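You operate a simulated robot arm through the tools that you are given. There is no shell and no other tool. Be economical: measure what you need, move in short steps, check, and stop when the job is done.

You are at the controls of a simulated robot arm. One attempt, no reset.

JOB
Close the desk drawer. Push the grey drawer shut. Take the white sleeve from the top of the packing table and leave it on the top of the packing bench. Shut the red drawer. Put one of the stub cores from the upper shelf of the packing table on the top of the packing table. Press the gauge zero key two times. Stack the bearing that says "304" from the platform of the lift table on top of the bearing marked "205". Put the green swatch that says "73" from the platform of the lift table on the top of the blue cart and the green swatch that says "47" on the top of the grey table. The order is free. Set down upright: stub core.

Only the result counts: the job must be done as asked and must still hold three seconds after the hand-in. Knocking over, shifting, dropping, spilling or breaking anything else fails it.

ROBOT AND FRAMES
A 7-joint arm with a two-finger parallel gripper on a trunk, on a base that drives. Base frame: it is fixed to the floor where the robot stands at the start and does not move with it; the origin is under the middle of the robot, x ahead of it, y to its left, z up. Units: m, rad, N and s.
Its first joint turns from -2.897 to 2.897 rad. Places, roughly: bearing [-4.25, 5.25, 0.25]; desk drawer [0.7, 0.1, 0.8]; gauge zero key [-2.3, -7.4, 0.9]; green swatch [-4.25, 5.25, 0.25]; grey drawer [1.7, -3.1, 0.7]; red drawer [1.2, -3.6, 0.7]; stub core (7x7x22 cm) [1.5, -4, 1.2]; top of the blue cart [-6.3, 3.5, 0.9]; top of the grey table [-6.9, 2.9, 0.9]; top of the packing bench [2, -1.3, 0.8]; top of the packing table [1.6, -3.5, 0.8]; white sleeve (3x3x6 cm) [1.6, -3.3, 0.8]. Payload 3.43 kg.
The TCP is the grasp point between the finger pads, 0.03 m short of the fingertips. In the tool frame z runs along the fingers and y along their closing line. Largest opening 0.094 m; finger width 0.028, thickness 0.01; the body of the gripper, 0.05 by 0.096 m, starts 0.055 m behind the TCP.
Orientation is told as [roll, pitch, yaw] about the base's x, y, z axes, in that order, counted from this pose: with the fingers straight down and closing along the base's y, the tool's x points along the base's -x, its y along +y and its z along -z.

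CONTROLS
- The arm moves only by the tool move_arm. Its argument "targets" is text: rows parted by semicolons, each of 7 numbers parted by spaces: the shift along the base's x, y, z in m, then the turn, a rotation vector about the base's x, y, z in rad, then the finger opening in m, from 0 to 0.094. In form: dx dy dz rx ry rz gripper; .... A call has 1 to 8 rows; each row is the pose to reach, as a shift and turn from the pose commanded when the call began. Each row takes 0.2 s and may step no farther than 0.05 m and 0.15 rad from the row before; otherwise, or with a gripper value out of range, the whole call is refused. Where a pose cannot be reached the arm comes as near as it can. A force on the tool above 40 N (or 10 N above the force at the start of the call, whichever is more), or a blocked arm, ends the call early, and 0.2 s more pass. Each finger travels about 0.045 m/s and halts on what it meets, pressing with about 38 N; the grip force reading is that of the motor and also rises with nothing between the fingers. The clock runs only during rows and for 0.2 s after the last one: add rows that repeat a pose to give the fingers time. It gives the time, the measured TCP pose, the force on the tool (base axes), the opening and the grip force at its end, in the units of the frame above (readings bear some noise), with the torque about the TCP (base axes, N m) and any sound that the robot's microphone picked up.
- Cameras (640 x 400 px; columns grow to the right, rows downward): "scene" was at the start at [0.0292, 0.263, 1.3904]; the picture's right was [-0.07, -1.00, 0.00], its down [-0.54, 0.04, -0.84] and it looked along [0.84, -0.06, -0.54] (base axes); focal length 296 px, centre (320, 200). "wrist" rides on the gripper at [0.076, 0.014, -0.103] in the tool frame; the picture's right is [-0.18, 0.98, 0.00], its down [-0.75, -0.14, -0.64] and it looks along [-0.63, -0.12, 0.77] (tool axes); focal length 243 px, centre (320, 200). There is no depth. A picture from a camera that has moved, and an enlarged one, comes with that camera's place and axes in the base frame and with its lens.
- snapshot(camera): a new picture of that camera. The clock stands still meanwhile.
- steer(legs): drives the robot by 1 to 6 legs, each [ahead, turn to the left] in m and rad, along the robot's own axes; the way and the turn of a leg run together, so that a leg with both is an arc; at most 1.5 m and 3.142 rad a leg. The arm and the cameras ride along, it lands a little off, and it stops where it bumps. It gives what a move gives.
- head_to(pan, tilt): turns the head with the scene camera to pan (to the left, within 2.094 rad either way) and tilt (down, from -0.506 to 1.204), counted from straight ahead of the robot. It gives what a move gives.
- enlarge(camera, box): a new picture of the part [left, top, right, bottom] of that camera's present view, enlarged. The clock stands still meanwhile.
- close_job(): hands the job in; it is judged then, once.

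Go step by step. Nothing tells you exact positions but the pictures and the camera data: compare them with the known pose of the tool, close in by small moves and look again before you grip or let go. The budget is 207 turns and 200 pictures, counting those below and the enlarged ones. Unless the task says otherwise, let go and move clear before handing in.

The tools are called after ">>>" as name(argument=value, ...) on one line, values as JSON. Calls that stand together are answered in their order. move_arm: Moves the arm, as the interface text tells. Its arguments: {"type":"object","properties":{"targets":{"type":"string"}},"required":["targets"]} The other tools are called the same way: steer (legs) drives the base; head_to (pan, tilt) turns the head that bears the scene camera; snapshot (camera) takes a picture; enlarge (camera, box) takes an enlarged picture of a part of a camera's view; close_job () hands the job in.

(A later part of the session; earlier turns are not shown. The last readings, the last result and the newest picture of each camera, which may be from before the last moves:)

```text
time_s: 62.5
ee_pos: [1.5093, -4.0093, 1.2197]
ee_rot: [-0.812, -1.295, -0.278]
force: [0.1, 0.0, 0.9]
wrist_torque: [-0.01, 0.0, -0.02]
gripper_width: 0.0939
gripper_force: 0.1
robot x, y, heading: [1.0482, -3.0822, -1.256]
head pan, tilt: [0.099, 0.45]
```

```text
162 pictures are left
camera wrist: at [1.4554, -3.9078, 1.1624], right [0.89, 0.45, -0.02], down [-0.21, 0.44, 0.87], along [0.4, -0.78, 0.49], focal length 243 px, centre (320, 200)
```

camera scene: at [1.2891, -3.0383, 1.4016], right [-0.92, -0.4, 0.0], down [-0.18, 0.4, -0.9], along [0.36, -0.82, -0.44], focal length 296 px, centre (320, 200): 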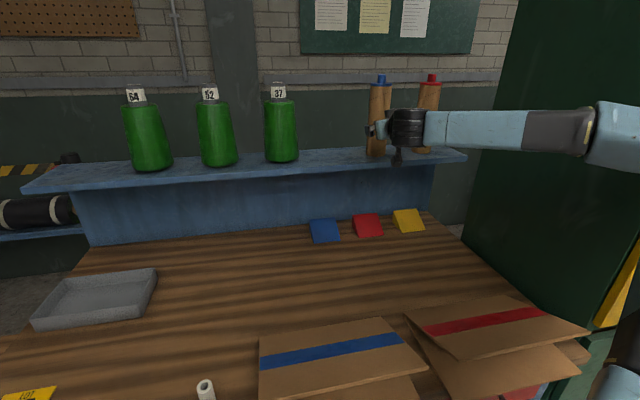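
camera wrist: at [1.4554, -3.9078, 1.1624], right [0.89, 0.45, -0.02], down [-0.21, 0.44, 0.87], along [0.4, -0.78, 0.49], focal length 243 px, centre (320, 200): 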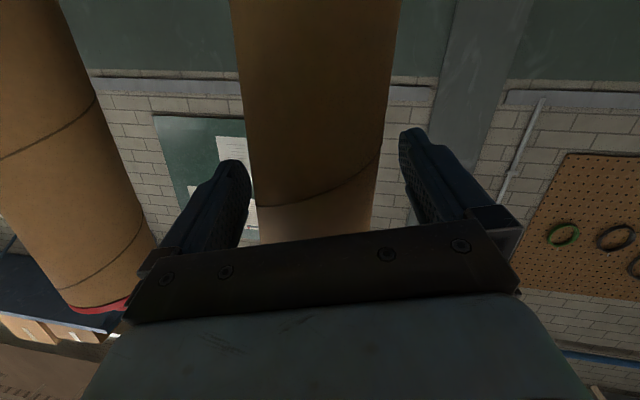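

The stub is between the pads. I'll close.

>>> move_arm(targets="0 0 0 0 0 0 0.08; 0 0 0 0 0 0 0.065; 0 0 0 0 0 0 0.055; 0 0 0 0 0 0 0.055; 0 0 0 0 0 0 0.055")

>>> snapshot(camera="wrist")

```text
time_s: 63.7
ee_pos: [1.51, -4.0086, 1.2187]
ee_rot: [-0.811, -1.294, -0.276]
force: [0.9, -0.5, 5.7]
wrist_torque: [0.02, -0.36, -0.02]
gripper_width: 0.0719
gripper_force: 38.6
robot x, y, heading: [1.0473, -3.0831, -1.255]
head pan, tilt: [0.099, 0.45]
```

```text
161 pictures are left
camera wrist: at [1.456, -3.9071, 1.1625], right [0.89, 0.45, -0.02], down [-0.21, 0.44, 0.87], along [0.4, -0.78, 0.49], focal length 243 px, centre (320, 200)
```

wrist: 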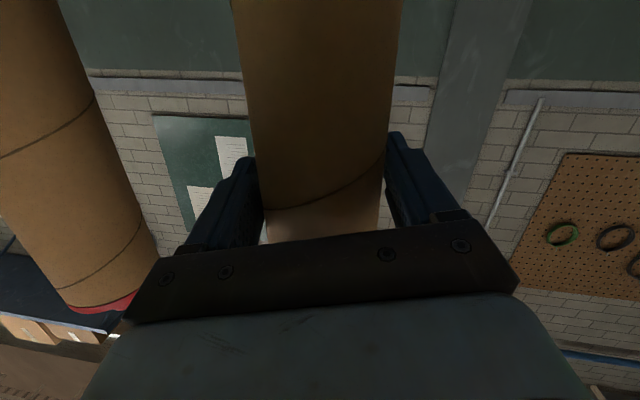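

I have it, but this grip is low and would put the wrist camera close to the table when placing. I'll release, regrip 6 cm higher with less tilt, and then lift.

>>> move_arm(targets="0 0 0 0 0 0 0.094; 0 0 0 0 0 0 0.094; 0 0 0.02 0 0 0 0.094; 0 0 0.04 0.104 0.0525 0 0.094; 0 0 0.06 0.208 0.105 0 0.094; 0 0 0.06 0.3125 0.1575 0 0.094")

>>> snapshot(camera="wrist")

>>> snapshot(camera="scene")

```text
time_s: 65.1
ee_pos: [1.5096, -4.0094, 1.2811]
ee_rot: [-0.326, -0.998, -0.726]
force: [-0.7, 0.8, -0.5]
wrist_torque: [-0.01, 0.01, 0.02]
gripper_width: 0.0939
gripper_force: 0.0
robot x, y, heading: [1.0415, -3.0826, -1.254]
head pan, tilt: [0.099, 0.45]
```

```text
160 pictures are left
camera wrist: at [1.4496, -3.896, 1.2676], right [0.89, 0.46, -0.02], down [-0.06, 0.15, 0.99], along [0.45, -0.88, 0.16], focal length 243 px, centre (320, 200)
```

wrist: 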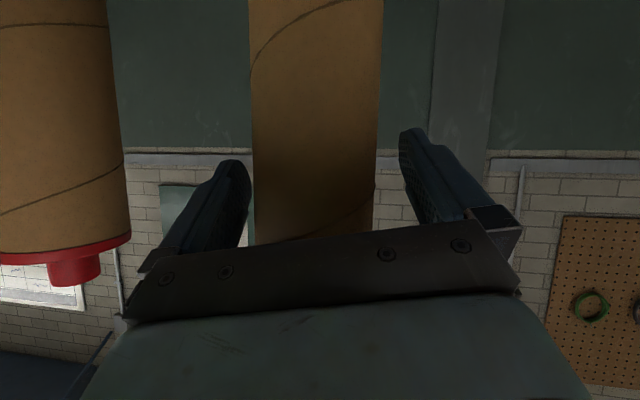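

```text
159 pictures are left
camera scene: at [1.2893, -3.0387, 1.4016], right [-0.92, -0.4, 0.0], down [-0.18, 0.4, -0.9], along [0.36, -0.82, -0.44], focal length 296 px, centre (320, 200)
```

scene: 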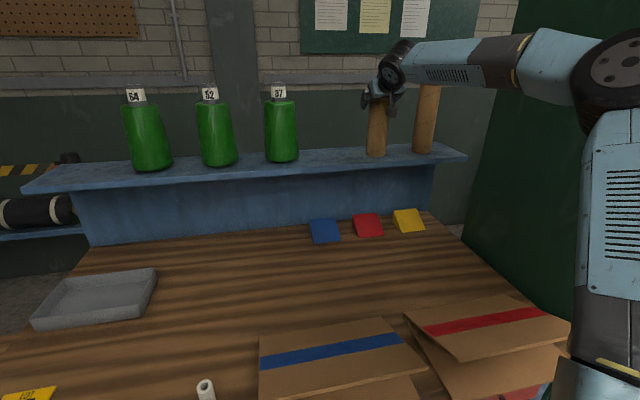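

The stub still stands upright between the fingers. I'll close and lift slightly.

>>> move_arm(targets="0 0 0 0 0 0 0.08; 0 0 0 0 0 0 0.065; 0 0 0 0 0 0 0.055; 0 0 0 0 0 0 0.055; 0 0 0.01 0 0 0 0.055; 0 0 0.03 0 0 0 0.055; 0 0 0.05 0 0 0 0.055")

>>> snapshot(camera="scene")

```text
time_s: 66.7
ee_pos: [1.5097, -4.0102, 1.3311]
ee_rot: [-0.327, -0.999, -0.725]
force: [0.0, -0.7, -1.9]
wrist_torque: [0.0, -0.03, 0.04]
gripper_width: 0.0695
gripper_force: 38.4
robot x, y, heading: [1.0492, -3.0828, -1.256]
head pan, tilt: [0.099, 0.45]
```

```text
158 pictures are left
camera scene: at [1.2895, -3.039, 1.4016], right [-0.92, -0.4, 0.0], down [-0.18, 0.4, -0.9], along [0.36, -0.82, -0.44], focal length 296 px, centre (320, 200)
```

scene: 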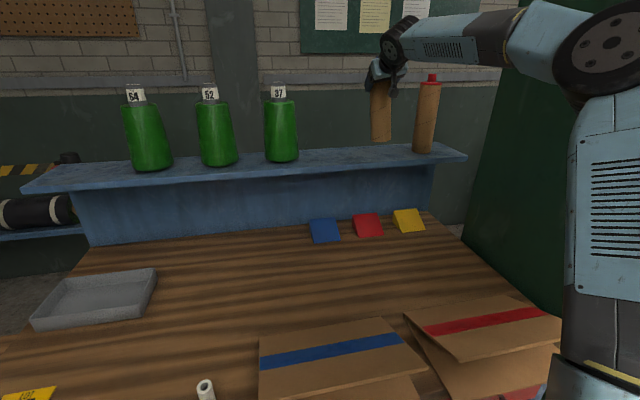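

The stub is lifted. I'll pull it back clear of the shelf and carry it over the free middle of the table.

>>> move_arm(targets="-0.02 0.044 0 0 0 0 0.055; -0.04 0.088 0 0 0 0 0.055; -0.06 0.132 0 0 0 0 0.055; -0.08 0.176 0 0 0 0 0.055; -0.045 0.21 0 0 0 0 0.055; -0.01 0.244 0 0 0 0 0.055; 0.025 0.278 0 0 0 0 0.055; 0.06 0.312 0 0 0 0 0.055")

>>> snapshot(camera="scene")

```text
time_s: 68.5
ee_pos: [1.5674, -3.6995, 1.335]
ee_rot: [-0.327, -1.001, -0.727]
force: [-1.1, -0.2, -1.7]
wrist_torque: [0.06, -0.01, 0.05]
gripper_width: 0.0695
gripper_force: 37.9
robot x, y, heading: [1.0489, -3.0839, -1.259]
head pan, tilt: [0.099, 0.45]
```

```text
157 pictures are left
camera scene: at [1.289, -3.0386, 1.4016], right [-0.92, -0.4, 0.0], down [-0.18, 0.4, -0.9], along [0.36, -0.82, -0.44], focal length 296 px, centre (320, 200)
```

scene: 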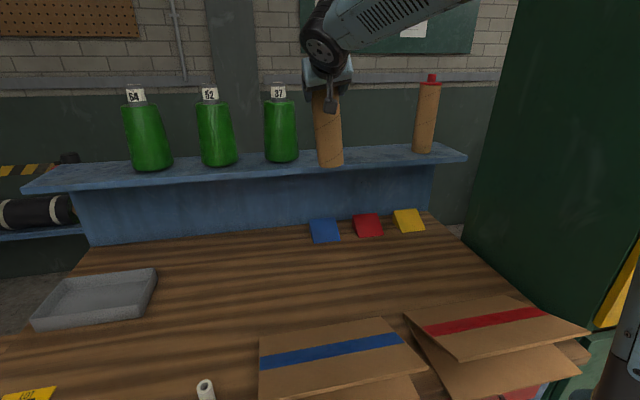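

>>> move_arm(targets="0.033 0.033 -0.01 0 0 0 0.055; 0.066 0.066 -0.02 0 0 0 0.055; 0.1 0.1 -0.04 0 0 0 0.055; 0.1 0.1 -0.09 0 0 0 0.055; 0.1 0.1 -0.14 0 0 0 0.055; 0.1 0.1 -0.19 0 0 0 0.055; 0.1 0.1 -0.24 0 0 0 0.055; 0.1 0.1 -0.29 0 0 0 0.055")

>>> snapshot(camera="scene")

>>> snapshot(camera="wrist")

```text
refused: row 3 steps farther than a row can; nothing moved
```

```text
156 pictures are left
camera scene: at [1.289, -3.0386, 1.4016], right [-0.92, -0.4, 0.0], down [-0.18, 0.4, -0.9], along [0.36, -0.82, -0.44], focal length 296 px, centre (320, 200)
```

scene: 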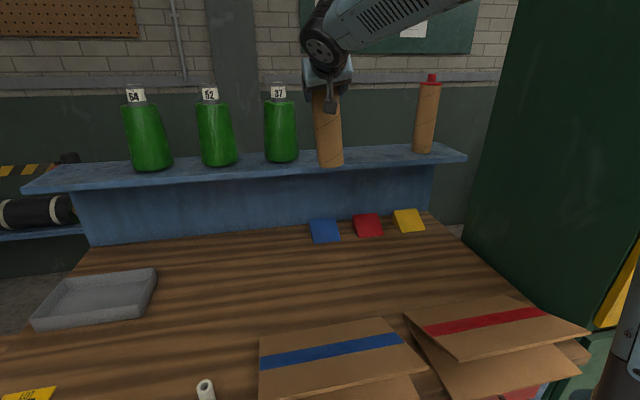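

```text
155 pictures are left
camera wrist: at [1.5075, -3.5868, 1.321], right [0.89, 0.45, -0.02], down [-0.06, 0.15, 0.99], along [0.45, -0.88, 0.16], focal length 243 px, centre (320, 200)
```

wrist: 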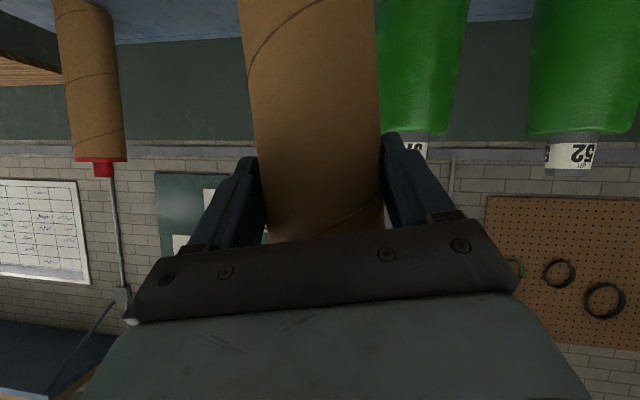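

>>> move_arm(targets="0.033 0.033 0 0 0 0 0.055; 0.066 0.066 0 0 0 0 0.055; 0.1 0.1 0 0 0 0 0.055; 0.1 0.1 -0.048 0 0 0 0.055; 0.1 0.1 -0.096 0 0 0 0.055; 0.1 0.1 -0.144 0 0 0 0.055; 0.1 0.1 -0.192 0 0 0 0.055; 0.1 0.1 -0.24 0 0 0 0.055")

>>> snapshot(camera="scene")

```text
time_s: 70.3
ee_pos: [1.6684, -3.5966, 1.0932]
ee_rot: [-0.326, -0.999, -0.727]
force: [0.2, -0.9, -1.8]
wrist_torque: [0.09, -0.01, 0.01]
gripper_width: 0.0692
gripper_force: 38.3
robot x, y, heading: [1.0462, -3.0848, -1.257]
head pan, tilt: [0.099, 0.45]
```

```text
154 pictures are left
camera scene: at [1.2891, -3.0381, 1.4016], right [-0.92, -0.4, 0.0], down [-0.18, 0.4, -0.9], along [0.36, -0.82, -0.44], focal length 296 px, centre (320, 200)
```

scene: 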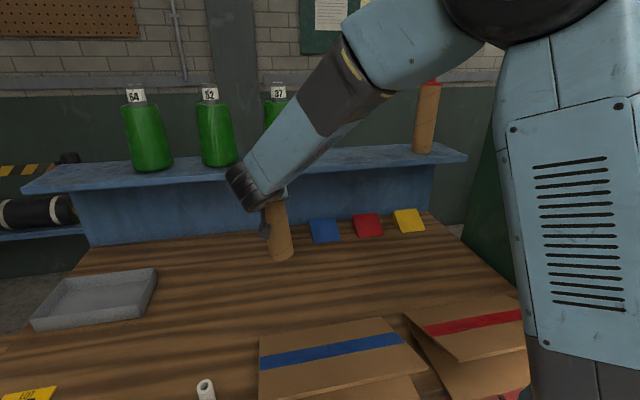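

>>> move_arm(targets="0 0 -0.03 0 0 0 0.055; 0 0 -0.06 0 0 0 0.055; 0 0 -0.08 0 0 0 0.055; 0 0 -0.09 0 0 0 0.055")

>>> enlarge(camera="scene", box=[200, 200, 360, 320])

```text
time_s: 71.3
ee_pos: [1.67, -3.5958, 1.002]
ee_rot: [-0.326, -0.998, -0.723]
force: [0.5, -0.1, -2.8]
wrist_torque: [0.06, 0.01, 0.02]
gripper_width: 0.0689
gripper_force: 38.5
robot x, y, heading: [1.048, -3.0829, -1.253]
head pan, tilt: [0.099, 0.45]
```

```text
3.33 times, centred on (280, 260) of scene
camera zoom: at [1.2894, -3.0384, 1.4015], right [-0.92, -0.4, 0.0], down [-0.18, 0.4, -0.9], along [0.36, -0.82, -0.44], focal length 987 px, centre (453, 0)
```

zoom: 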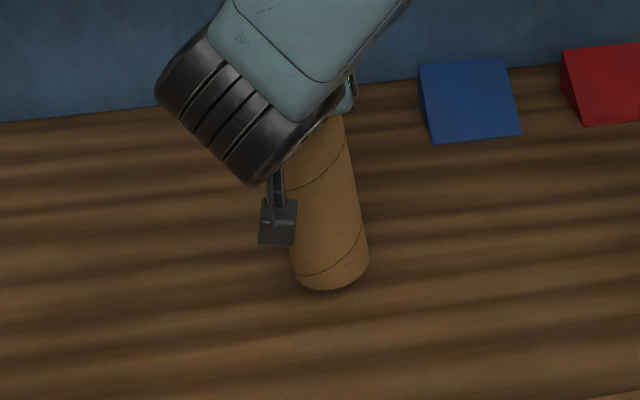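

>>> move_arm(targets="0 0 -0.006 0 0 0 0.055; 0 0 -0.012 0 0 0 0.055; 0 0 -0.018 0 0 0 0.055; 0 0 -0.024 0 0 0 0.055; 0 0 -0.03 0 0 0 0.055; 0 0 -0.036 0 0 0 0.055; 0 0 -0.042 0 0 0 0.055")

>>> enlarge(camera="scene", box=[200, 200, 360, 320])

```text
time_s: 72.4
ee_pos: [1.6726, -3.596, 0.9833]
ee_rot: [-0.327, -1.012, -0.723]
force: [0.5, -1.0, 6.1]
wrist_torque: [-0.17, -0.13, -0.03]
gripper_width: 0.069
gripper_force: 37.8
robot x, y, heading: [1.045, -3.0835, -1.255]
head pan, tilt: [0.099, 0.45]
stopped in row 5: the force on the tool passed its limit at 57 N (the readings are from after the stop); the commanded pose is now the measured one
```

```text
3.33 times, centred on (280, 260) of scene
camera zoom: at [1.2893, -3.0383, 1.4016], right [-0.92, -0.4, 0.0], down [-0.18, 0.4, -0.9], along [0.36, -0.82, -0.44], focal length 987 px, centre (453, 0)
```

zoom: 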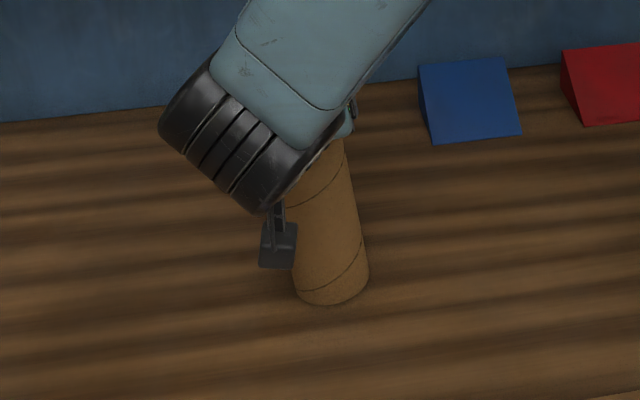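

The stub has touched down (table about z 0.82). I'll open and back off along the tool axis.

>>> move_arm(targets="0 0 0 0 0 0 0.094; 0 0 0 0 0 0 0.094; 0 0 0 0 0 0 0.094")

>>> enlarge(camera="scene", box=[200, 160, 360, 320])

>>> snapshot(camera="wrist")

```text
time_s: 73.2
ee_pos: [1.6713, -3.5961, 0.9812]
ee_rot: [-0.328, -1.008, -0.721]
force: [0.3, -0.7, -0.5]
wrist_torque: [0.01, -0.03, 0.0]
gripper_width: 0.0939
gripper_force: 0.1
robot x, y, heading: [1.0466, -3.0852, -1.258]
head pan, tilt: [0.099, 0.45]
```

```text
2.50 times, centred on (280, 240) of scene
camera zoom: at [1.2894, -3.0384, 1.4015], right [-0.92, -0.4, 0.0], down [-0.18, 0.4, -0.9], along [0.36, -0.82, -0.44], focal length 740 px, centre (420, 100)
```

zoom: 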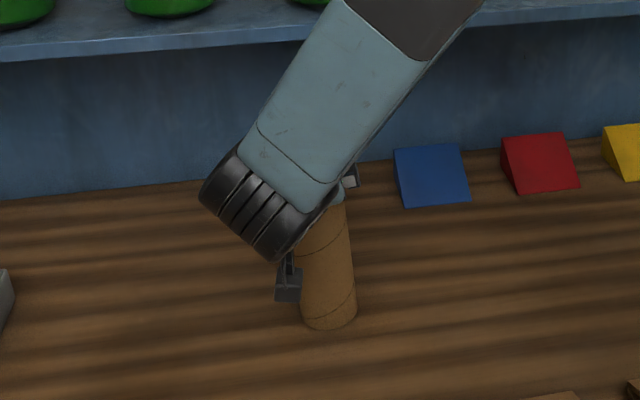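

```text
150 pictures are left
camera wrist: at [1.6118, -3.4833, 0.9668], right [0.89, 0.46, -0.01], down [-0.07, 0.16, 0.99], along [0.45, -0.88, 0.17], focal length 243 px, centre (320, 200)
```

wrist: 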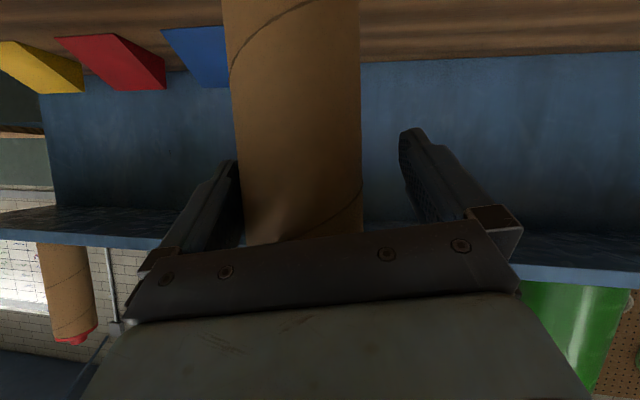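

>>> move_arm(targets="-0.009 -0.0045 0 0 0 0 0.094; -0.025 0.027 0.02 0 0 0 0.094; -0.04 0.057 0.039 0 0 0 0.094; -0.056 0.088 0.058 0 0 0 0.094; -0.072 0.119 0.078 0 0 0 0.094; -0.08 0.135 0.12 0 0 0 0.094; -0.08 0.135 0.165 0 0 0 0.094; -0.08 0.135 0.21 0 0 0 0.094")

>>> snapshot(camera="scene")

```text
time_s: 75.0
ee_pos: [1.5871, -3.4615, 1.1936]
ee_rot: [-0.328, -1.007, -0.723]
force: [0.8, -0.4, 0.1]
wrist_torque: [0.01, 0.0, -0.04]
gripper_width: 0.094
gripper_force: 0.1
robot x, y, heading: [1.0458, -3.0881, -1.255]
head pan, tilt: [0.099, 0.45]
```

```text
149 pictures are left
camera scene: at [1.2897, -3.0384, 1.4015], right [-0.92, -0.4, 0.0], down [-0.18, 0.4, -0.9], along [0.36, -0.82, -0.44], focal length 296 px, centre (320, 200)
```

scene: 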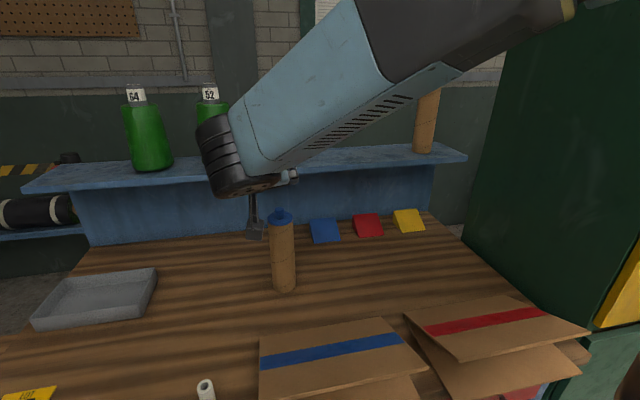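

The stub core stands on the table. Next is the white sleeve: I'll turn the tool down above it and look with both cameras.

>>> move_arm(targets="0 0.025 -0.01 0.118 0.06 0 0.094; 0 0.05 -0.02 0.236 0.12 0 0.094; 0 0.075 -0.04 0.354 0.18 0 0.08; 0 0.1 -0.06 0.472 0.24 0 0.07; 0 0.125 -0.08 0.59 0.3 0 0.06; 0 0.15 -0.1 0.708 0.36 0 0.06; 0.01 0.17 -0.12 0.826 0.42 0 0.06; 0.013 0.19 -0.14 0.944 0.477 0 0.06")

>>> head_to(pan=0.3, tilt=0.8)

>>> snapshot(camera="scene")

>>> snapshot(camera="wrist")

```text
time_s: 76.8
ee_pos: [1.6025, -3.2695, 1.0545]
ee_rot: [0.002, 0.016, -0.904]
force: [0.0, 0.4, 0.4]
wrist_torque: [-0.02, 0.01, -0.01]
gripper_width: 0.0597
gripper_force: 0.0
robot x, y, heading: [1.0484, -3.0839, -1.259]
head pan, tilt: [0.099, 0.45]
```

```text
time_s: 77.6
ee_pos: [1.6038, -3.2712, 1.0535]
ee_rot: [0.001, 0.015, -0.905]
force: [0.1, -0.5, -0.5]
wrist_torque: [-0.01, -0.04, 0.01]
gripper_width: 0.0602
gripper_force: 0.1
robot x, y, heading: [1.0486, -3.0793, -1.256]
head pan, tilt: [0.3, 0.799]
```

```text
148 pictures are left
camera scene: at [1.2989, -3.02, 1.3712], right [-0.82, -0.58, 0.0], down [-0.41, 0.59, -0.7], along [0.4, -0.57, -0.72], focal length 296 px, centre (320, 200)
```

scene: 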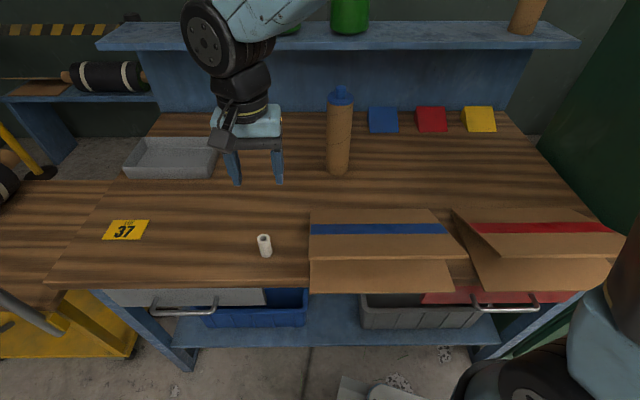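

```text
147 pictures are left
camera wrist: at [1.5673, -3.2035, 1.1576], right [0.89, 0.46, 0.0], down [0.36, -0.69, 0.63], along [0.29, -0.56, -0.78], focal length 243 px, centre (320, 200)
```

wrist: 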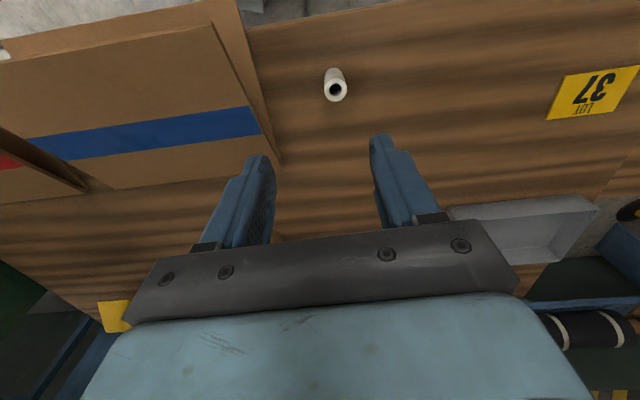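

The sleeve is at about (1.612, -3.256). I'll descend over it in two steps.

>>> move_arm(targets="0.009 0.015 -0.03 0 0 0 0.06; 0.009 0.015 -0.07 0 0 0 0.06; 0.009 0.015 -0.11 0 0 0 0.06; 0.009 0.015 -0.13 0 0 0 0.06")

>>> snapshot(camera="wrist")

>>> enlarge(camera="scene", box=[180, 180, 340, 280])

```text
time_s: 78.6
ee_pos: [1.6116, -3.2577, 0.9212]
ee_rot: [0.001, 0.015, -0.904]
force: [0.6, 0.7, 0.9]
wrist_torque: [0.01, -0.04, 0.02]
gripper_width: 0.0601
gripper_force: 0.1
robot x, y, heading: [1.0434, -3.0855, -1.259]
head pan, tilt: [0.3, 0.799]
```

```text
146 pictures are left
camera wrist: at [1.5758, -3.1906, 1.0246], right [0.89, 0.46, 0.0], down [0.36, -0.69, 0.63], along [0.29, -0.56, -0.78], focal length 243 px, centre (320, 200)
```

wrist: 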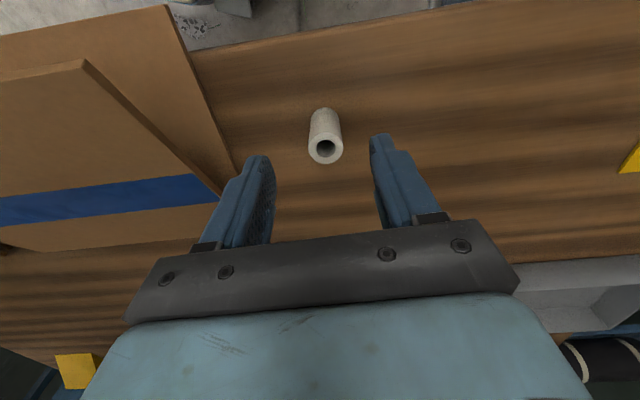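

```text
4.00 times, centred on (260, 230) of scene
camera zoom: at [1.2987, -3.0199, 1.3712], right [-0.82, -0.58, 0.0], down [-0.41, 0.59, -0.7], along [0.4, -0.57, -0.72], focal length 1185 px, centre (560, 80)
```

zoom: 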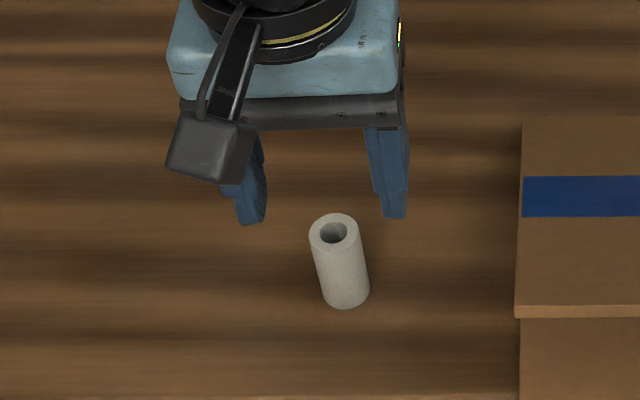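

>>> move_arm(targets="0.001 0.002 -0.03 0 0 0 0.06; 0.001 0.002 -0.058 0 0 0 0.06; 0.001 0.002 -0.058 0 0 0 0.04; 0.001 0.002 -0.058 0 0 0 0.02; 0.001 0.002 -0.058 0 0 0 0.02; 0.001 0.002 -0.058 0 0 0 0.02")

>>> snapshot(camera="wrist")

```text
time_s: 80.0
ee_pos: [1.6141, -3.2553, 0.8638]
ee_rot: [0.001, 0.015, -0.905]
force: [0.2, 0.7, -0.8]
wrist_torque: [-0.03, 0.01, 0.02]
gripper_width: 0.0252
gripper_force: 38.0
robot x, y, heading: [1.0463, -3.0808, -1.259]
head pan, tilt: [0.3, 0.799]
```

```text
144 pictures are left
camera wrist: at [1.5773, -3.1887, 0.9678], right [0.89, 0.46, 0.0], down [0.36, -0.69, 0.63], along [0.29, -0.56, -0.78], focal length 243 px, centre (320, 200)
```

wrist: 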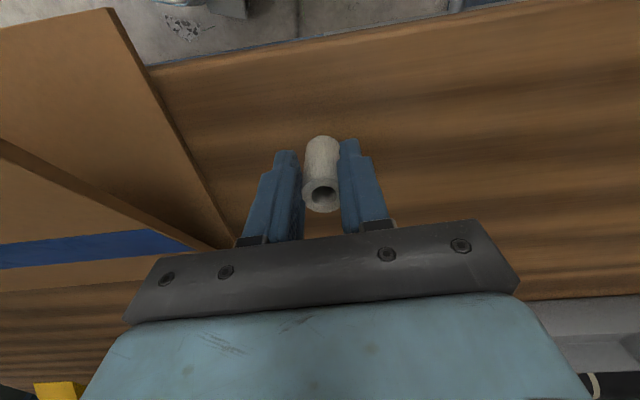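

I've gripped the sleeve. I'll lift it straight up.

>>> move_arm(targets="0 0 0.04 0 0 0 0.02; 0 0 0.085 0 0 0 0.02; 0 0 0.13 0 0 0 0.02; 0 0 0.175 0 0 0 0.02; 0 0 0.22 0 0 0 0.02; 0 0 0.265 0 0 0 0.02; 0 0 0.3 0 0 0 0.02")

>>> snapshot(camera="wrist")

```text
time_s: 81.6
ee_pos: [1.6136, -3.2547, 1.1642]
ee_rot: [0.0, 0.016, -0.905]
force: [0.5, -0.3, -0.3]
wrist_torque: [0.04, 0.03, -0.01]
gripper_width: 0.025
gripper_force: 38.4
robot x, y, heading: [1.0446, -3.0819, -1.26]
head pan, tilt: [0.3, 0.799]
```

```text
143 pictures are left
camera wrist: at [1.5772, -3.1874, 1.2688], right [0.89, 0.46, 0.0], down [0.36, -0.69, 0.63], along [0.29, -0.56, -0.78], focal length 243 px, centre (320, 200)
```

wrist: 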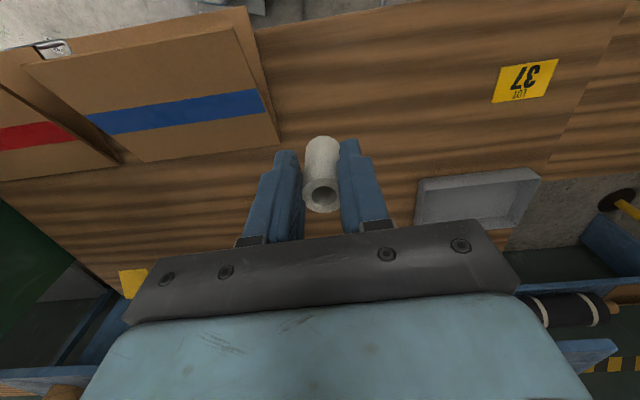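

The sleeve is held. I'll back away from the table and turn toward the packing bench.

>>> steer(legs=[[-0.45, 0], [0, 2.3]])

>>> head_to(pan=0.0, tilt=0.45)

>>> snapshot(camera="scene")

```text
time_s: 87.7
ee_pos: [1.2943, -2.2042, 1.1643]
ee_rot: [-0.001, 0.015, 0.246]
force: [-0.2, -0.2, 0.3]
wrist_torque: [0.06, -0.03, 0.02]
gripper_width: 0.0251
gripper_force: 38.5
robot x, y, heading: [0.8996, -2.7185, -0.073]
head pan, tilt: [0.3, 0.799]
stopped in leg 2: the robot was blocked; the commanded pose is now the measured one
```

```text
time_s: 88.5
ee_pos: [1.2931, -2.2035, 1.1661]
ee_rot: [0.001, 0.014, 0.248]
force: [-0.7, -1.0, 0.2]
wrist_torque: [0.0, -0.01, -0.01]
gripper_width: 0.0253
gripper_force: 37.9
robot x, y, heading: [0.8981, -2.7153, -0.072]
head pan, tilt: [0.0, 0.45]
```

```text
142 pictures are left
camera scene: at [0.9473, -2.485, 1.4015], right [-0.07, -1.0, 0.0], down [-0.44, 0.03, -0.9], along [0.9, -0.07, -0.44], focal length 296 px, centre (320, 200)
```

scene: 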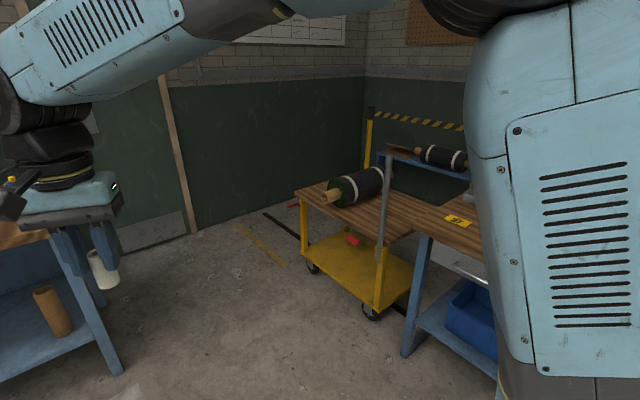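

The turn stopped early again. I'll look around for what blocks it.

>>> head_to(pan=-2.05, tilt=0.75)

>>> snapshot(camera="scene")

>>> head_to(pan=2.05, tilt=0.75)

>>> snapshot(camera="scene")

```text
time_s: 90.5
ee_pos: [1.2929, -2.205, 1.1639]
ee_rot: [0.0, 0.013, 0.247]
force: [0.9, 0.2, -1.2]
wrist_torque: [0.0, 0.0, 0.01]
gripper_width: 0.0251
gripper_force: 38.0
robot x, y, heading: [0.8969, -2.7155, -0.072]
head pan, tilt: [-2.051, 0.75]
```

```text
141 pictures are left
camera scene: at [0.8121, -2.5488, 1.3752], right [-0.85, 0.53, 0.0], down [0.36, 0.58, -0.73], along [-0.38, -0.62, -0.68], focal length 296 px, centre (320, 200)
```

scene: 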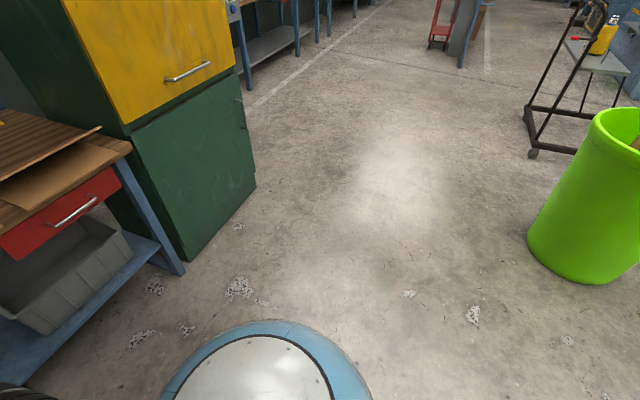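

```text
time_s: 93.8
ee_pos: [1.2931, -2.2044, 1.1646]
ee_rot: [0.0, 0.013, 0.248]
force: [0.0, -0.2, -0.3]
wrist_torque: [0.0, -0.03, 0.01]
gripper_width: 0.0253
gripper_force: 38.3
robot x, y, heading: [0.8983, -2.717, -0.072]
head pan, tilt: [2.051, 0.75]
```

```text
140 pictures are left
camera scene: at [0.8229, -2.4022, 1.3752], right [0.92, 0.39, 0.0], down [0.27, -0.63, -0.73], along [-0.29, 0.67, -0.68], focal length 296 px, centre (320, 200)
```

scene: 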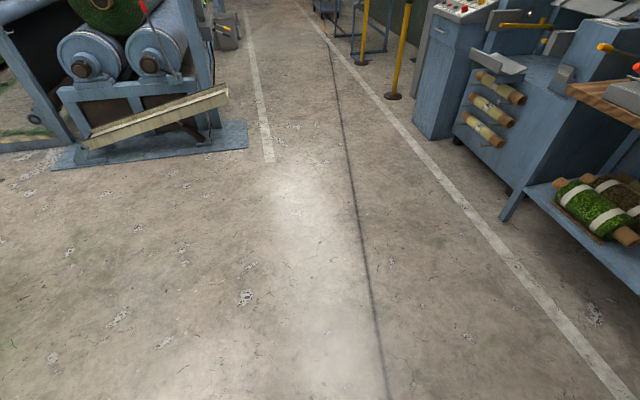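

Nothing is near the robot; long turns in place seem to stall. I'll use shorter turns.

>>> steer(legs=[[0, 0.7], [0, 0.7], [0.6, 0], [0.6, 0]])

>>> head_to(pan=-0.6, tilt=0.55)

>>> snapshot(camera="scene")

```text
time_s: 97.5
ee_pos: [0.6857, -2.1088, 1.1643]
ee_rot: [-0.003, 0.013, 1.238]
force: [1.0, 0.1, -0.3]
wrist_torque: [0.02, 0.06, 0.0]
gripper_width: 0.0251
gripper_force: 37.7
robot x, y, heading: [0.9383, -2.759, 0.937]
head pan, tilt: [2.051, 0.75]
stopped in leg 2: the robot was blocked; the commanded pose is now the measured one
```

```text
time_s: 99.9
ee_pos: [0.6849, -2.1089, 1.1648]
ee_rot: [-0.002, 0.013, 1.237]
force: [0.1, 0.1, 0.2]
wrist_torque: [0.0, 0.0, 0.01]
gripper_width: 0.0251
gripper_force: 37.9
robot x, y, heading: [0.9415, -2.7604, 0.933]
head pan, tilt: [-0.6, 0.55]
```

```text
139 pictures are left
camera scene: at [0.8013, -2.6388, 1.3925], right [0.33, -0.94, 0.0], down [-0.49, -0.17, -0.85], along [0.8, 0.28, -0.52], focal length 296 px, centre (320, 200)
```

scene: 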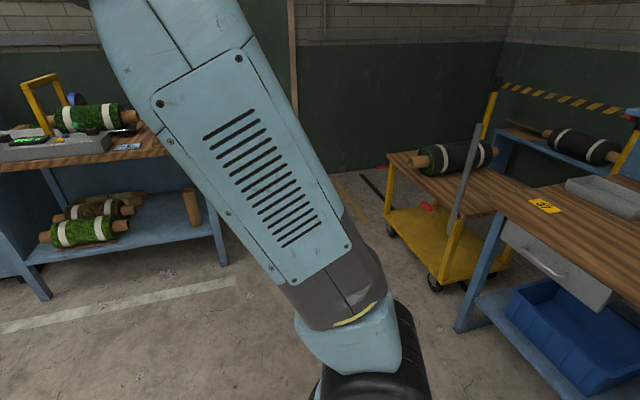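

>>> steer(legs=[[0, 0.4], [0.6, 0], [0.6, 0]])

>>> snapshot(camera="scene")

```text
time_s: 107.6
ee_pos: [0.7314, -1.0985, 1.1657]
ee_rot: [-0.001, 0.011, 1.638]
force: [0.0, -0.3, 0.1]
wrist_torque: [0.02, 0.03, -0.02]
gripper_width: 0.0251
gripper_force: 38.0
robot x, y, heading: [1.2234, -1.6018, 1.338]
head pan, tilt: [-0.6, 0.55]
```

```text
138 pictures are left
camera scene: at [1.0453, -1.5427, 1.3925], right [0.67, -0.74, 0.0], down [-0.39, -0.35, -0.85], along [0.63, 0.57, -0.52], focal length 296 px, centre (320, 200)
```

scene: 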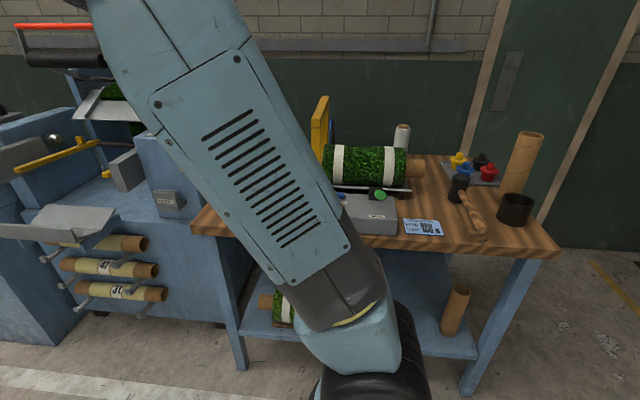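

>>> steer(legs=[[0, -0.7]])

>>> head_to(pan=0.0, tilt=0.6)

>>> snapshot(camera="scene")

```text
time_s: 110.1
ee_pos: [1.1665, -0.9014, 1.1655]
ee_rot: [-0.002, 0.015, 0.943]
force: [0.7, 0.1, -0.1]
wrist_torque: [0.0, 0.03, 0.01]
gripper_width: 0.0249
gripper_force: 37.6
robot x, y, heading: [1.2005, -1.5672, 0.648]
head pan, tilt: [-0.6, 0.55]
```

```text
time_s: 111.1
ee_pos: [1.165, -0.9015, 1.1665]
ee_rot: [-0.001, 0.012, 0.945]
force: [-0.7, 0.3, -1.0]
wrist_torque: [0.01, 0.04, 0.01]
gripper_width: 0.0248
gripper_force: 37.4
robot x, y, heading: [1.196, -1.5665, 0.65]
head pan, tilt: [0.0, 0.6]
```

```text
137 pictures are left
camera scene: at [1.0769, -1.3608, 1.388], right [0.61, -0.79, 0.0], down [-0.45, -0.34, -0.82], along [0.66, 0.5, -0.57], focal length 296 px, centre (320, 200)
```

scene: 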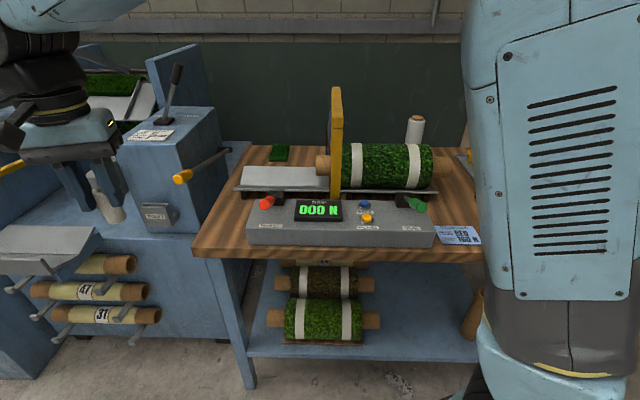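

>>> enlarge(camera="scene", box=[120, 100, 320, 280])

>>> head_to(pan=-0.75, tilt=0.6)

>>> snapshot(camera="scene")

```text
2.22 times, centred on (220, 190) of scene
camera zoom: at [1.0769, -1.3608, 1.388], right [0.61, -0.79, 0.0], down [-0.45, -0.34, -0.82], along [0.66, 0.5, -0.57], focal length 658 px, centre (542, 222)
```

zoom: 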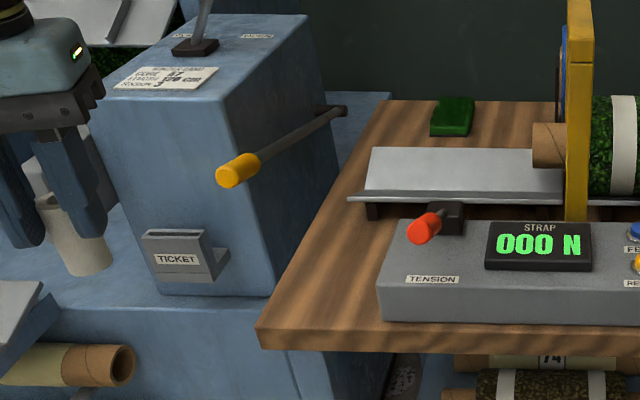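

```text
time_s: 112.2
ee_pos: [1.1643, -0.9015, 1.1671]
ee_rot: [0.001, 0.014, 0.944]
force: [0.8, -0.4, 0.5]
wrist_torque: [0.02, 0.02, -0.03]
gripper_width: 0.0251
gripper_force: 37.6
robot x, y, heading: [1.1946, -1.5701, 0.649]
head pan, tilt: [-0.75, 0.6]
```

```text
135 pictures are left
camera scene: at [1.0946, -1.423, 1.388], right [-0.1, -1.0, 0.0], down [-0.56, 0.05, -0.82], along [0.82, -0.08, -0.57], focal length 296 px, centre (320, 200)
```

scene: 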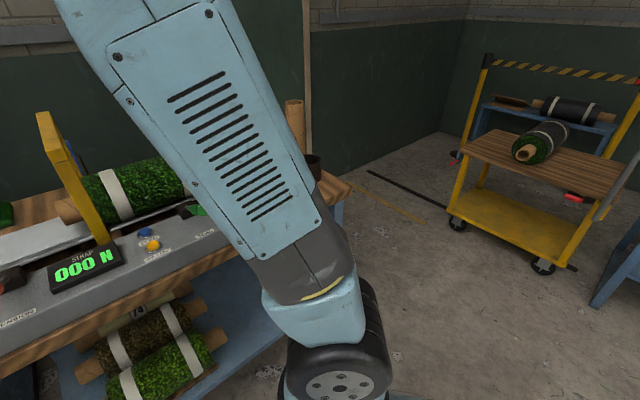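

The left strip of the bench is tight against the neighbouring box. I'll swing the arm in front so I can inspect the right end of the bench.

>>> move_arm(targets="0.035 -0.03 0.005 0 0 -0.05 0.02; 0.07 -0.06 0.01 0 0 -0.1 0.02; 0.105 -0.09 0.015 0 0 -0.15 0.02; 0.14 -0.12 0.02 0 0 -0.2 0.02; 0.175 -0.15 0.025 0 0 -0.25 0.02; 0.21 -0.18 0.03 0 0 -0.3 0.02; 0.245 -0.21 0.035 0 0 -0.35 0.02; 0.28 -0.24 0.04 0 0 -0.4 0.02")

>>> head_to(pan=-0.35, tilt=0.6)

>>> snapshot(camera="scene")

>>> snapshot(camera="wrist")

```text
time_s: 114.0
ee_pos: [1.4439, -1.1432, 1.2079]
ee_rot: [-0.001, 0.013, 0.545]
force: [-0.5, 0.0, -0.3]
wrist_torque: [-0.01, -0.03, 0.03]
gripper_width: 0.0247
gripper_force: 38.3
robot x, y, heading: [1.1933, -1.5642, 0.654]
head pan, tilt: [-0.75, 0.6]
```

```text
time_s: 114.8
ee_pos: [1.4436, -1.1437, 1.2076]
ee_rot: [-0.002, 0.011, 0.544]
force: [0.6, -0.1, -1.0]
wrist_torque: [0.04, -0.02, 0.02]
gripper_width: 0.0249
gripper_force: 38.2
robot x, y, heading: [1.1956, -1.5676, 0.655]
head pan, tilt: [-0.351, 0.6]
```

```text
134 pictures are left
camera scene: at [1.091, -1.3883, 1.388], right [0.3, -0.95, 0.0], down [-0.54, -0.17, -0.82], along [0.79, 0.24, -0.57], focal length 296 px, centre (320, 200)
```

scene: 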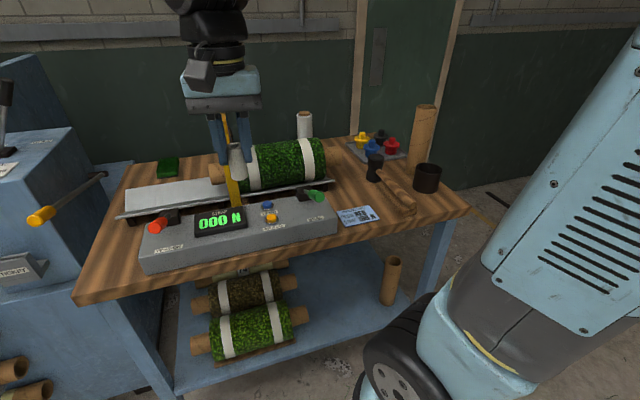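

```text
133 pictures are left
camera wrist: at [1.371, -1.1703, 1.3107], right [-0.35, 0.94, 0.0], down [0.72, 0.27, 0.63], along [0.59, 0.22, -0.77], focal length 243 px, centre (320, 200)
```

wrist: 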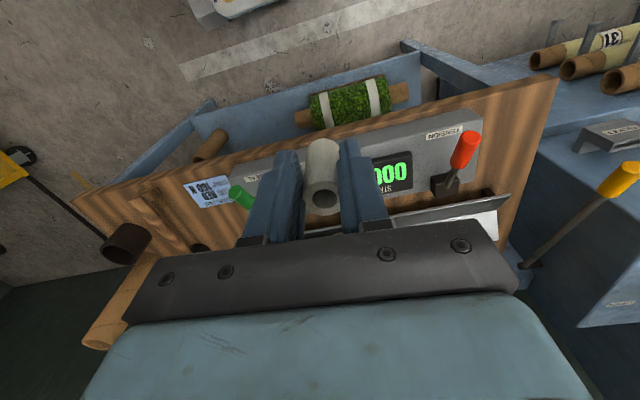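

I can see a free spot on the bench near (1.91, -1.25), between the control box and the dark bottle, with the bench top at about z 0.86. I'll move over it and look down.

>>> move_arm(targets="0.03 -0.038 0 0 0 -0.1 0.02; 0.06 -0.076 0 0 0 -0.2 0.02; 0.09 -0.114 0 0 0 -0.3 0.02; 0.12 -0.152 0 0 0 -0.4 0.02; 0.15 -0.19 0 0 0 -0.5 0.02; 0.195 -0.185 0 0 0 -0.6 0.02; 0.24 -0.175 0 0 0 -0.7 0.02; 0.285 -0.165 0 0 0 -0.8 0.02")

>>> snapshot(camera="wrist")

>>> snapshot(camera="scene")

```text
time_s: 116.7
ee_pos: [1.7289, -1.3075, 1.2072]
ee_rot: [-0.001, 0.009, -0.258]
force: [0.0, 0.1, -0.2]
wrist_torque: [0.01, -0.02, 0.0]
gripper_width: 0.0246
gripper_force: 37.7
robot x, y, heading: [1.1945, -1.5649, 0.653]
head pan, tilt: [-0.351, 0.6]
```

```text
132 pictures are left
camera wrist: at [1.6578, -1.2753, 1.3102], right [0.43, 0.9, 0.0], down [0.7, -0.33, 0.63], along [0.57, -0.27, -0.77], focal length 243 px, centre (320, 200)
```

wrist: 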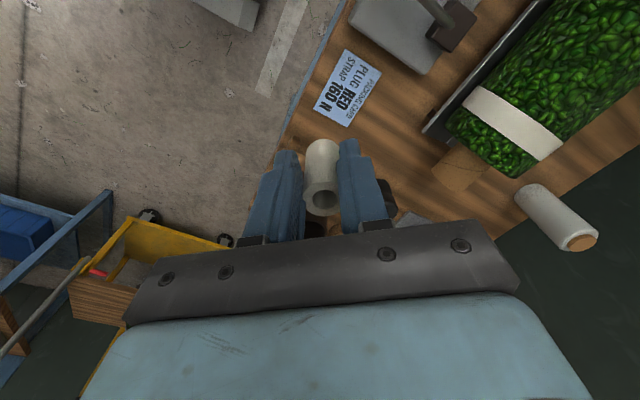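

```text
131 pictures are left
camera scene: at [1.0903, -1.3885, 1.388], right [0.3, -0.95, 0.0], down [-0.54, -0.17, -0.83], along [0.79, 0.25, -0.56], focal length 296 px, centre (320, 200)
```

scene: 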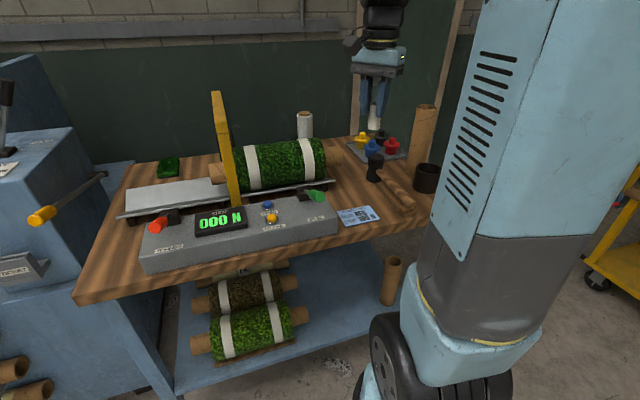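

The wrist view confirms a clear spot at about (1.89, -1.26). I'll move above it and lower part way.

>>> move_arm(targets="0.04 0.012 0 0 0 0 0.02; 0.08 0.024 0 0 0 0 0.02; 0.12 0.036 0 0 0 0 0.02; 0.161 0.0475 0 0 0 0 0.02; 0.161 0.0475 -0.045 0 0 0 0.02; 0.161 0.0475 -0.09 0 0 0 0.02; 0.161 0.0475 -0.135 0 0 0 0.02; 0.161 0.0475 -0.18 0 0 0 0.02")

>>> snapshot(camera="wrist")

>>> enlarge(camera="scene", box=[260, 80, 460, 240])

```text
time_s: 118.5
ee_pos: [1.8904, -1.2599, 1.0279]
ee_rot: [-0.002, 0.012, -0.256]
force: [-0.3, -0.2, 0.1]
wrist_torque: [0.0, -0.04, -0.02]
gripper_width: 0.0246
gripper_force: 37.2
robot x, y, heading: [1.1964, -1.5659, 0.657]
head pan, tilt: [-0.351, 0.6]
```

```text
130 pictures are left
camera wrist: at [1.8208, -1.2269, 1.1321], right [0.43, 0.9, 0.0], down [0.7, -0.33, 0.63], along [0.57, -0.27, -0.77], focal length 243 px, centre (320, 200)
```

wrist: 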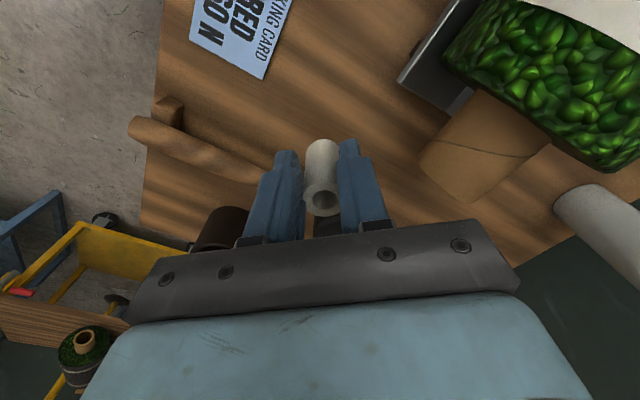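

```text
2.50 times, centred on (360, 160) of scene
camera zoom: at [1.091, -1.3882, 1.388], right [0.3, -0.95, 0.0], down [-0.54, -0.17, -0.82], along [0.79, 0.25, -0.57], focal length 740 px, centre (220, 300)
```

zoom: 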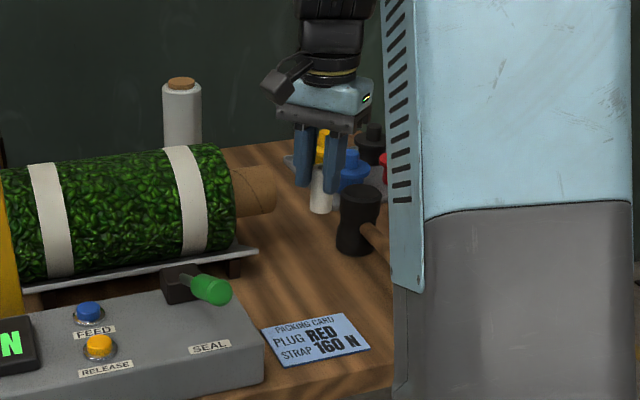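

>>> move_arm(targets="-0.015 0 -0.04 0 0 0 0.02; -0.015 0 -0.08 0 0 0 0.02; -0.015 0 -0.088 0 0 0 0.02; -0.015 0 -0.096 0 0 0 0.02; -0.015 0 -0.104 0 0 0 0.02; -0.015 0 -0.110 0 0 0 0.02; -0.015 0 -0.116 0 0 0 0.02; -0.015 0 -0.122 0 0 0 0.02")

>>> snapshot(camera="wrist")

>>> enlarge(camera="scene", box=[260, 80, 460, 240])

```text
time_s: 120.2
ee_pos: [1.8766, -1.2582, 0.9107]
ee_rot: [0.004, 0.011, -0.255]
force: [-0.6, -0.6, 9.3]
wrist_torque: [-0.05, -0.17, 0.0]
gripper_width: 0.0246
gripper_force: 37.9
robot x, y, heading: [1.1939, -1.5655, 0.657]
head pan, tilt: [-0.351, 0.6]
stopped in row 8: the force on the tool passed its limit at 65 N (the readings are from after the stop); the commanded pose is now the measured one
```

```text
128 pictures are left
camera wrist: at [1.8058, -1.2258, 1.0138], right [0.43, 0.9, 0.0], down [0.7, -0.33, 0.64], along [0.57, -0.27, -0.77], focal length 243 px, centre (320, 200)
```

wrist: 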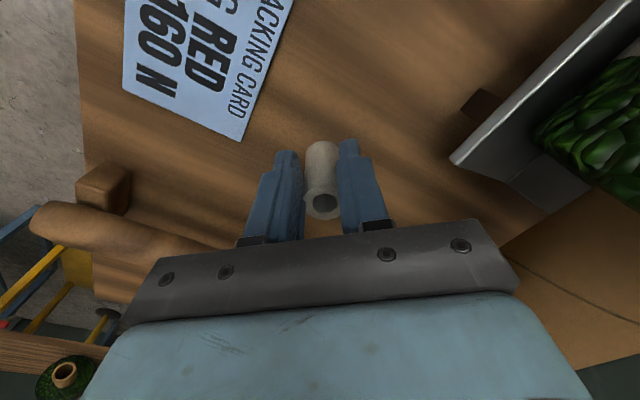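

```text
2.50 times, centred on (360, 160) of scene
camera zoom: at [1.091, -1.3882, 1.388], right [0.3, -0.95, 0.0], down [-0.54, -0.17, -0.82], along [0.79, 0.25, -0.57], focal length 740 px, centre (220, 300)
```

zoom: 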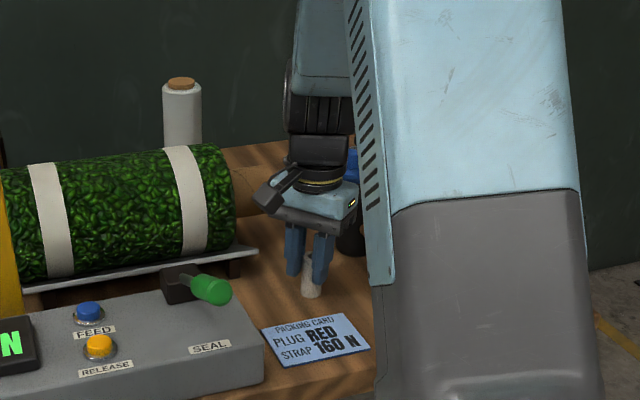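

The sleeve has touched down on the bench. I'll open the fingers a little and rise straight up.

>>> move_arm(targets="0 0 0 0 0 0 0.04; 0 0 0 0 0 0 0.06; 0 0 0 0 0 0 0.06; 0 0 0.03 0 0 0 0.06; 0 0 0.07 0 0 0 0.06; 0 0 0.115 0 0 0 0.06; 0 0 0.16 0 0 0 0.06; 0 0 0.205 0 0 0 0.06")

>>> snapshot(camera="wrist")

```text
time_s: 122.0
ee_pos: [1.8766, -1.2597, 1.1154]
ee_rot: [0.002, 0.01, -0.256]
force: [0.9, -0.2, -0.3]
wrist_torque: [-0.02, 0.0, 0.01]
gripper_width: 0.0598
gripper_force: 0.0
robot x, y, heading: [1.1946, -1.5635, 0.65]
head pan, tilt: [-0.351, 0.6]
```

```text
126 pictures are left
camera wrist: at [1.8064, -1.2276, 1.2197], right [0.43, 0.9, 0.0], down [0.7, -0.33, 0.63], along [0.57, -0.27, -0.77], focal length 243 px, centre (320, 200)
```

wrist: 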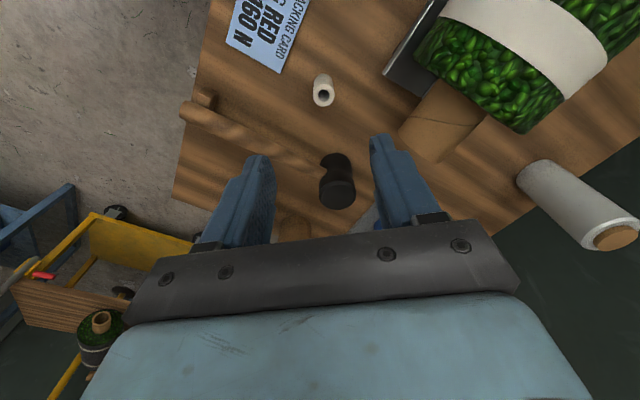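

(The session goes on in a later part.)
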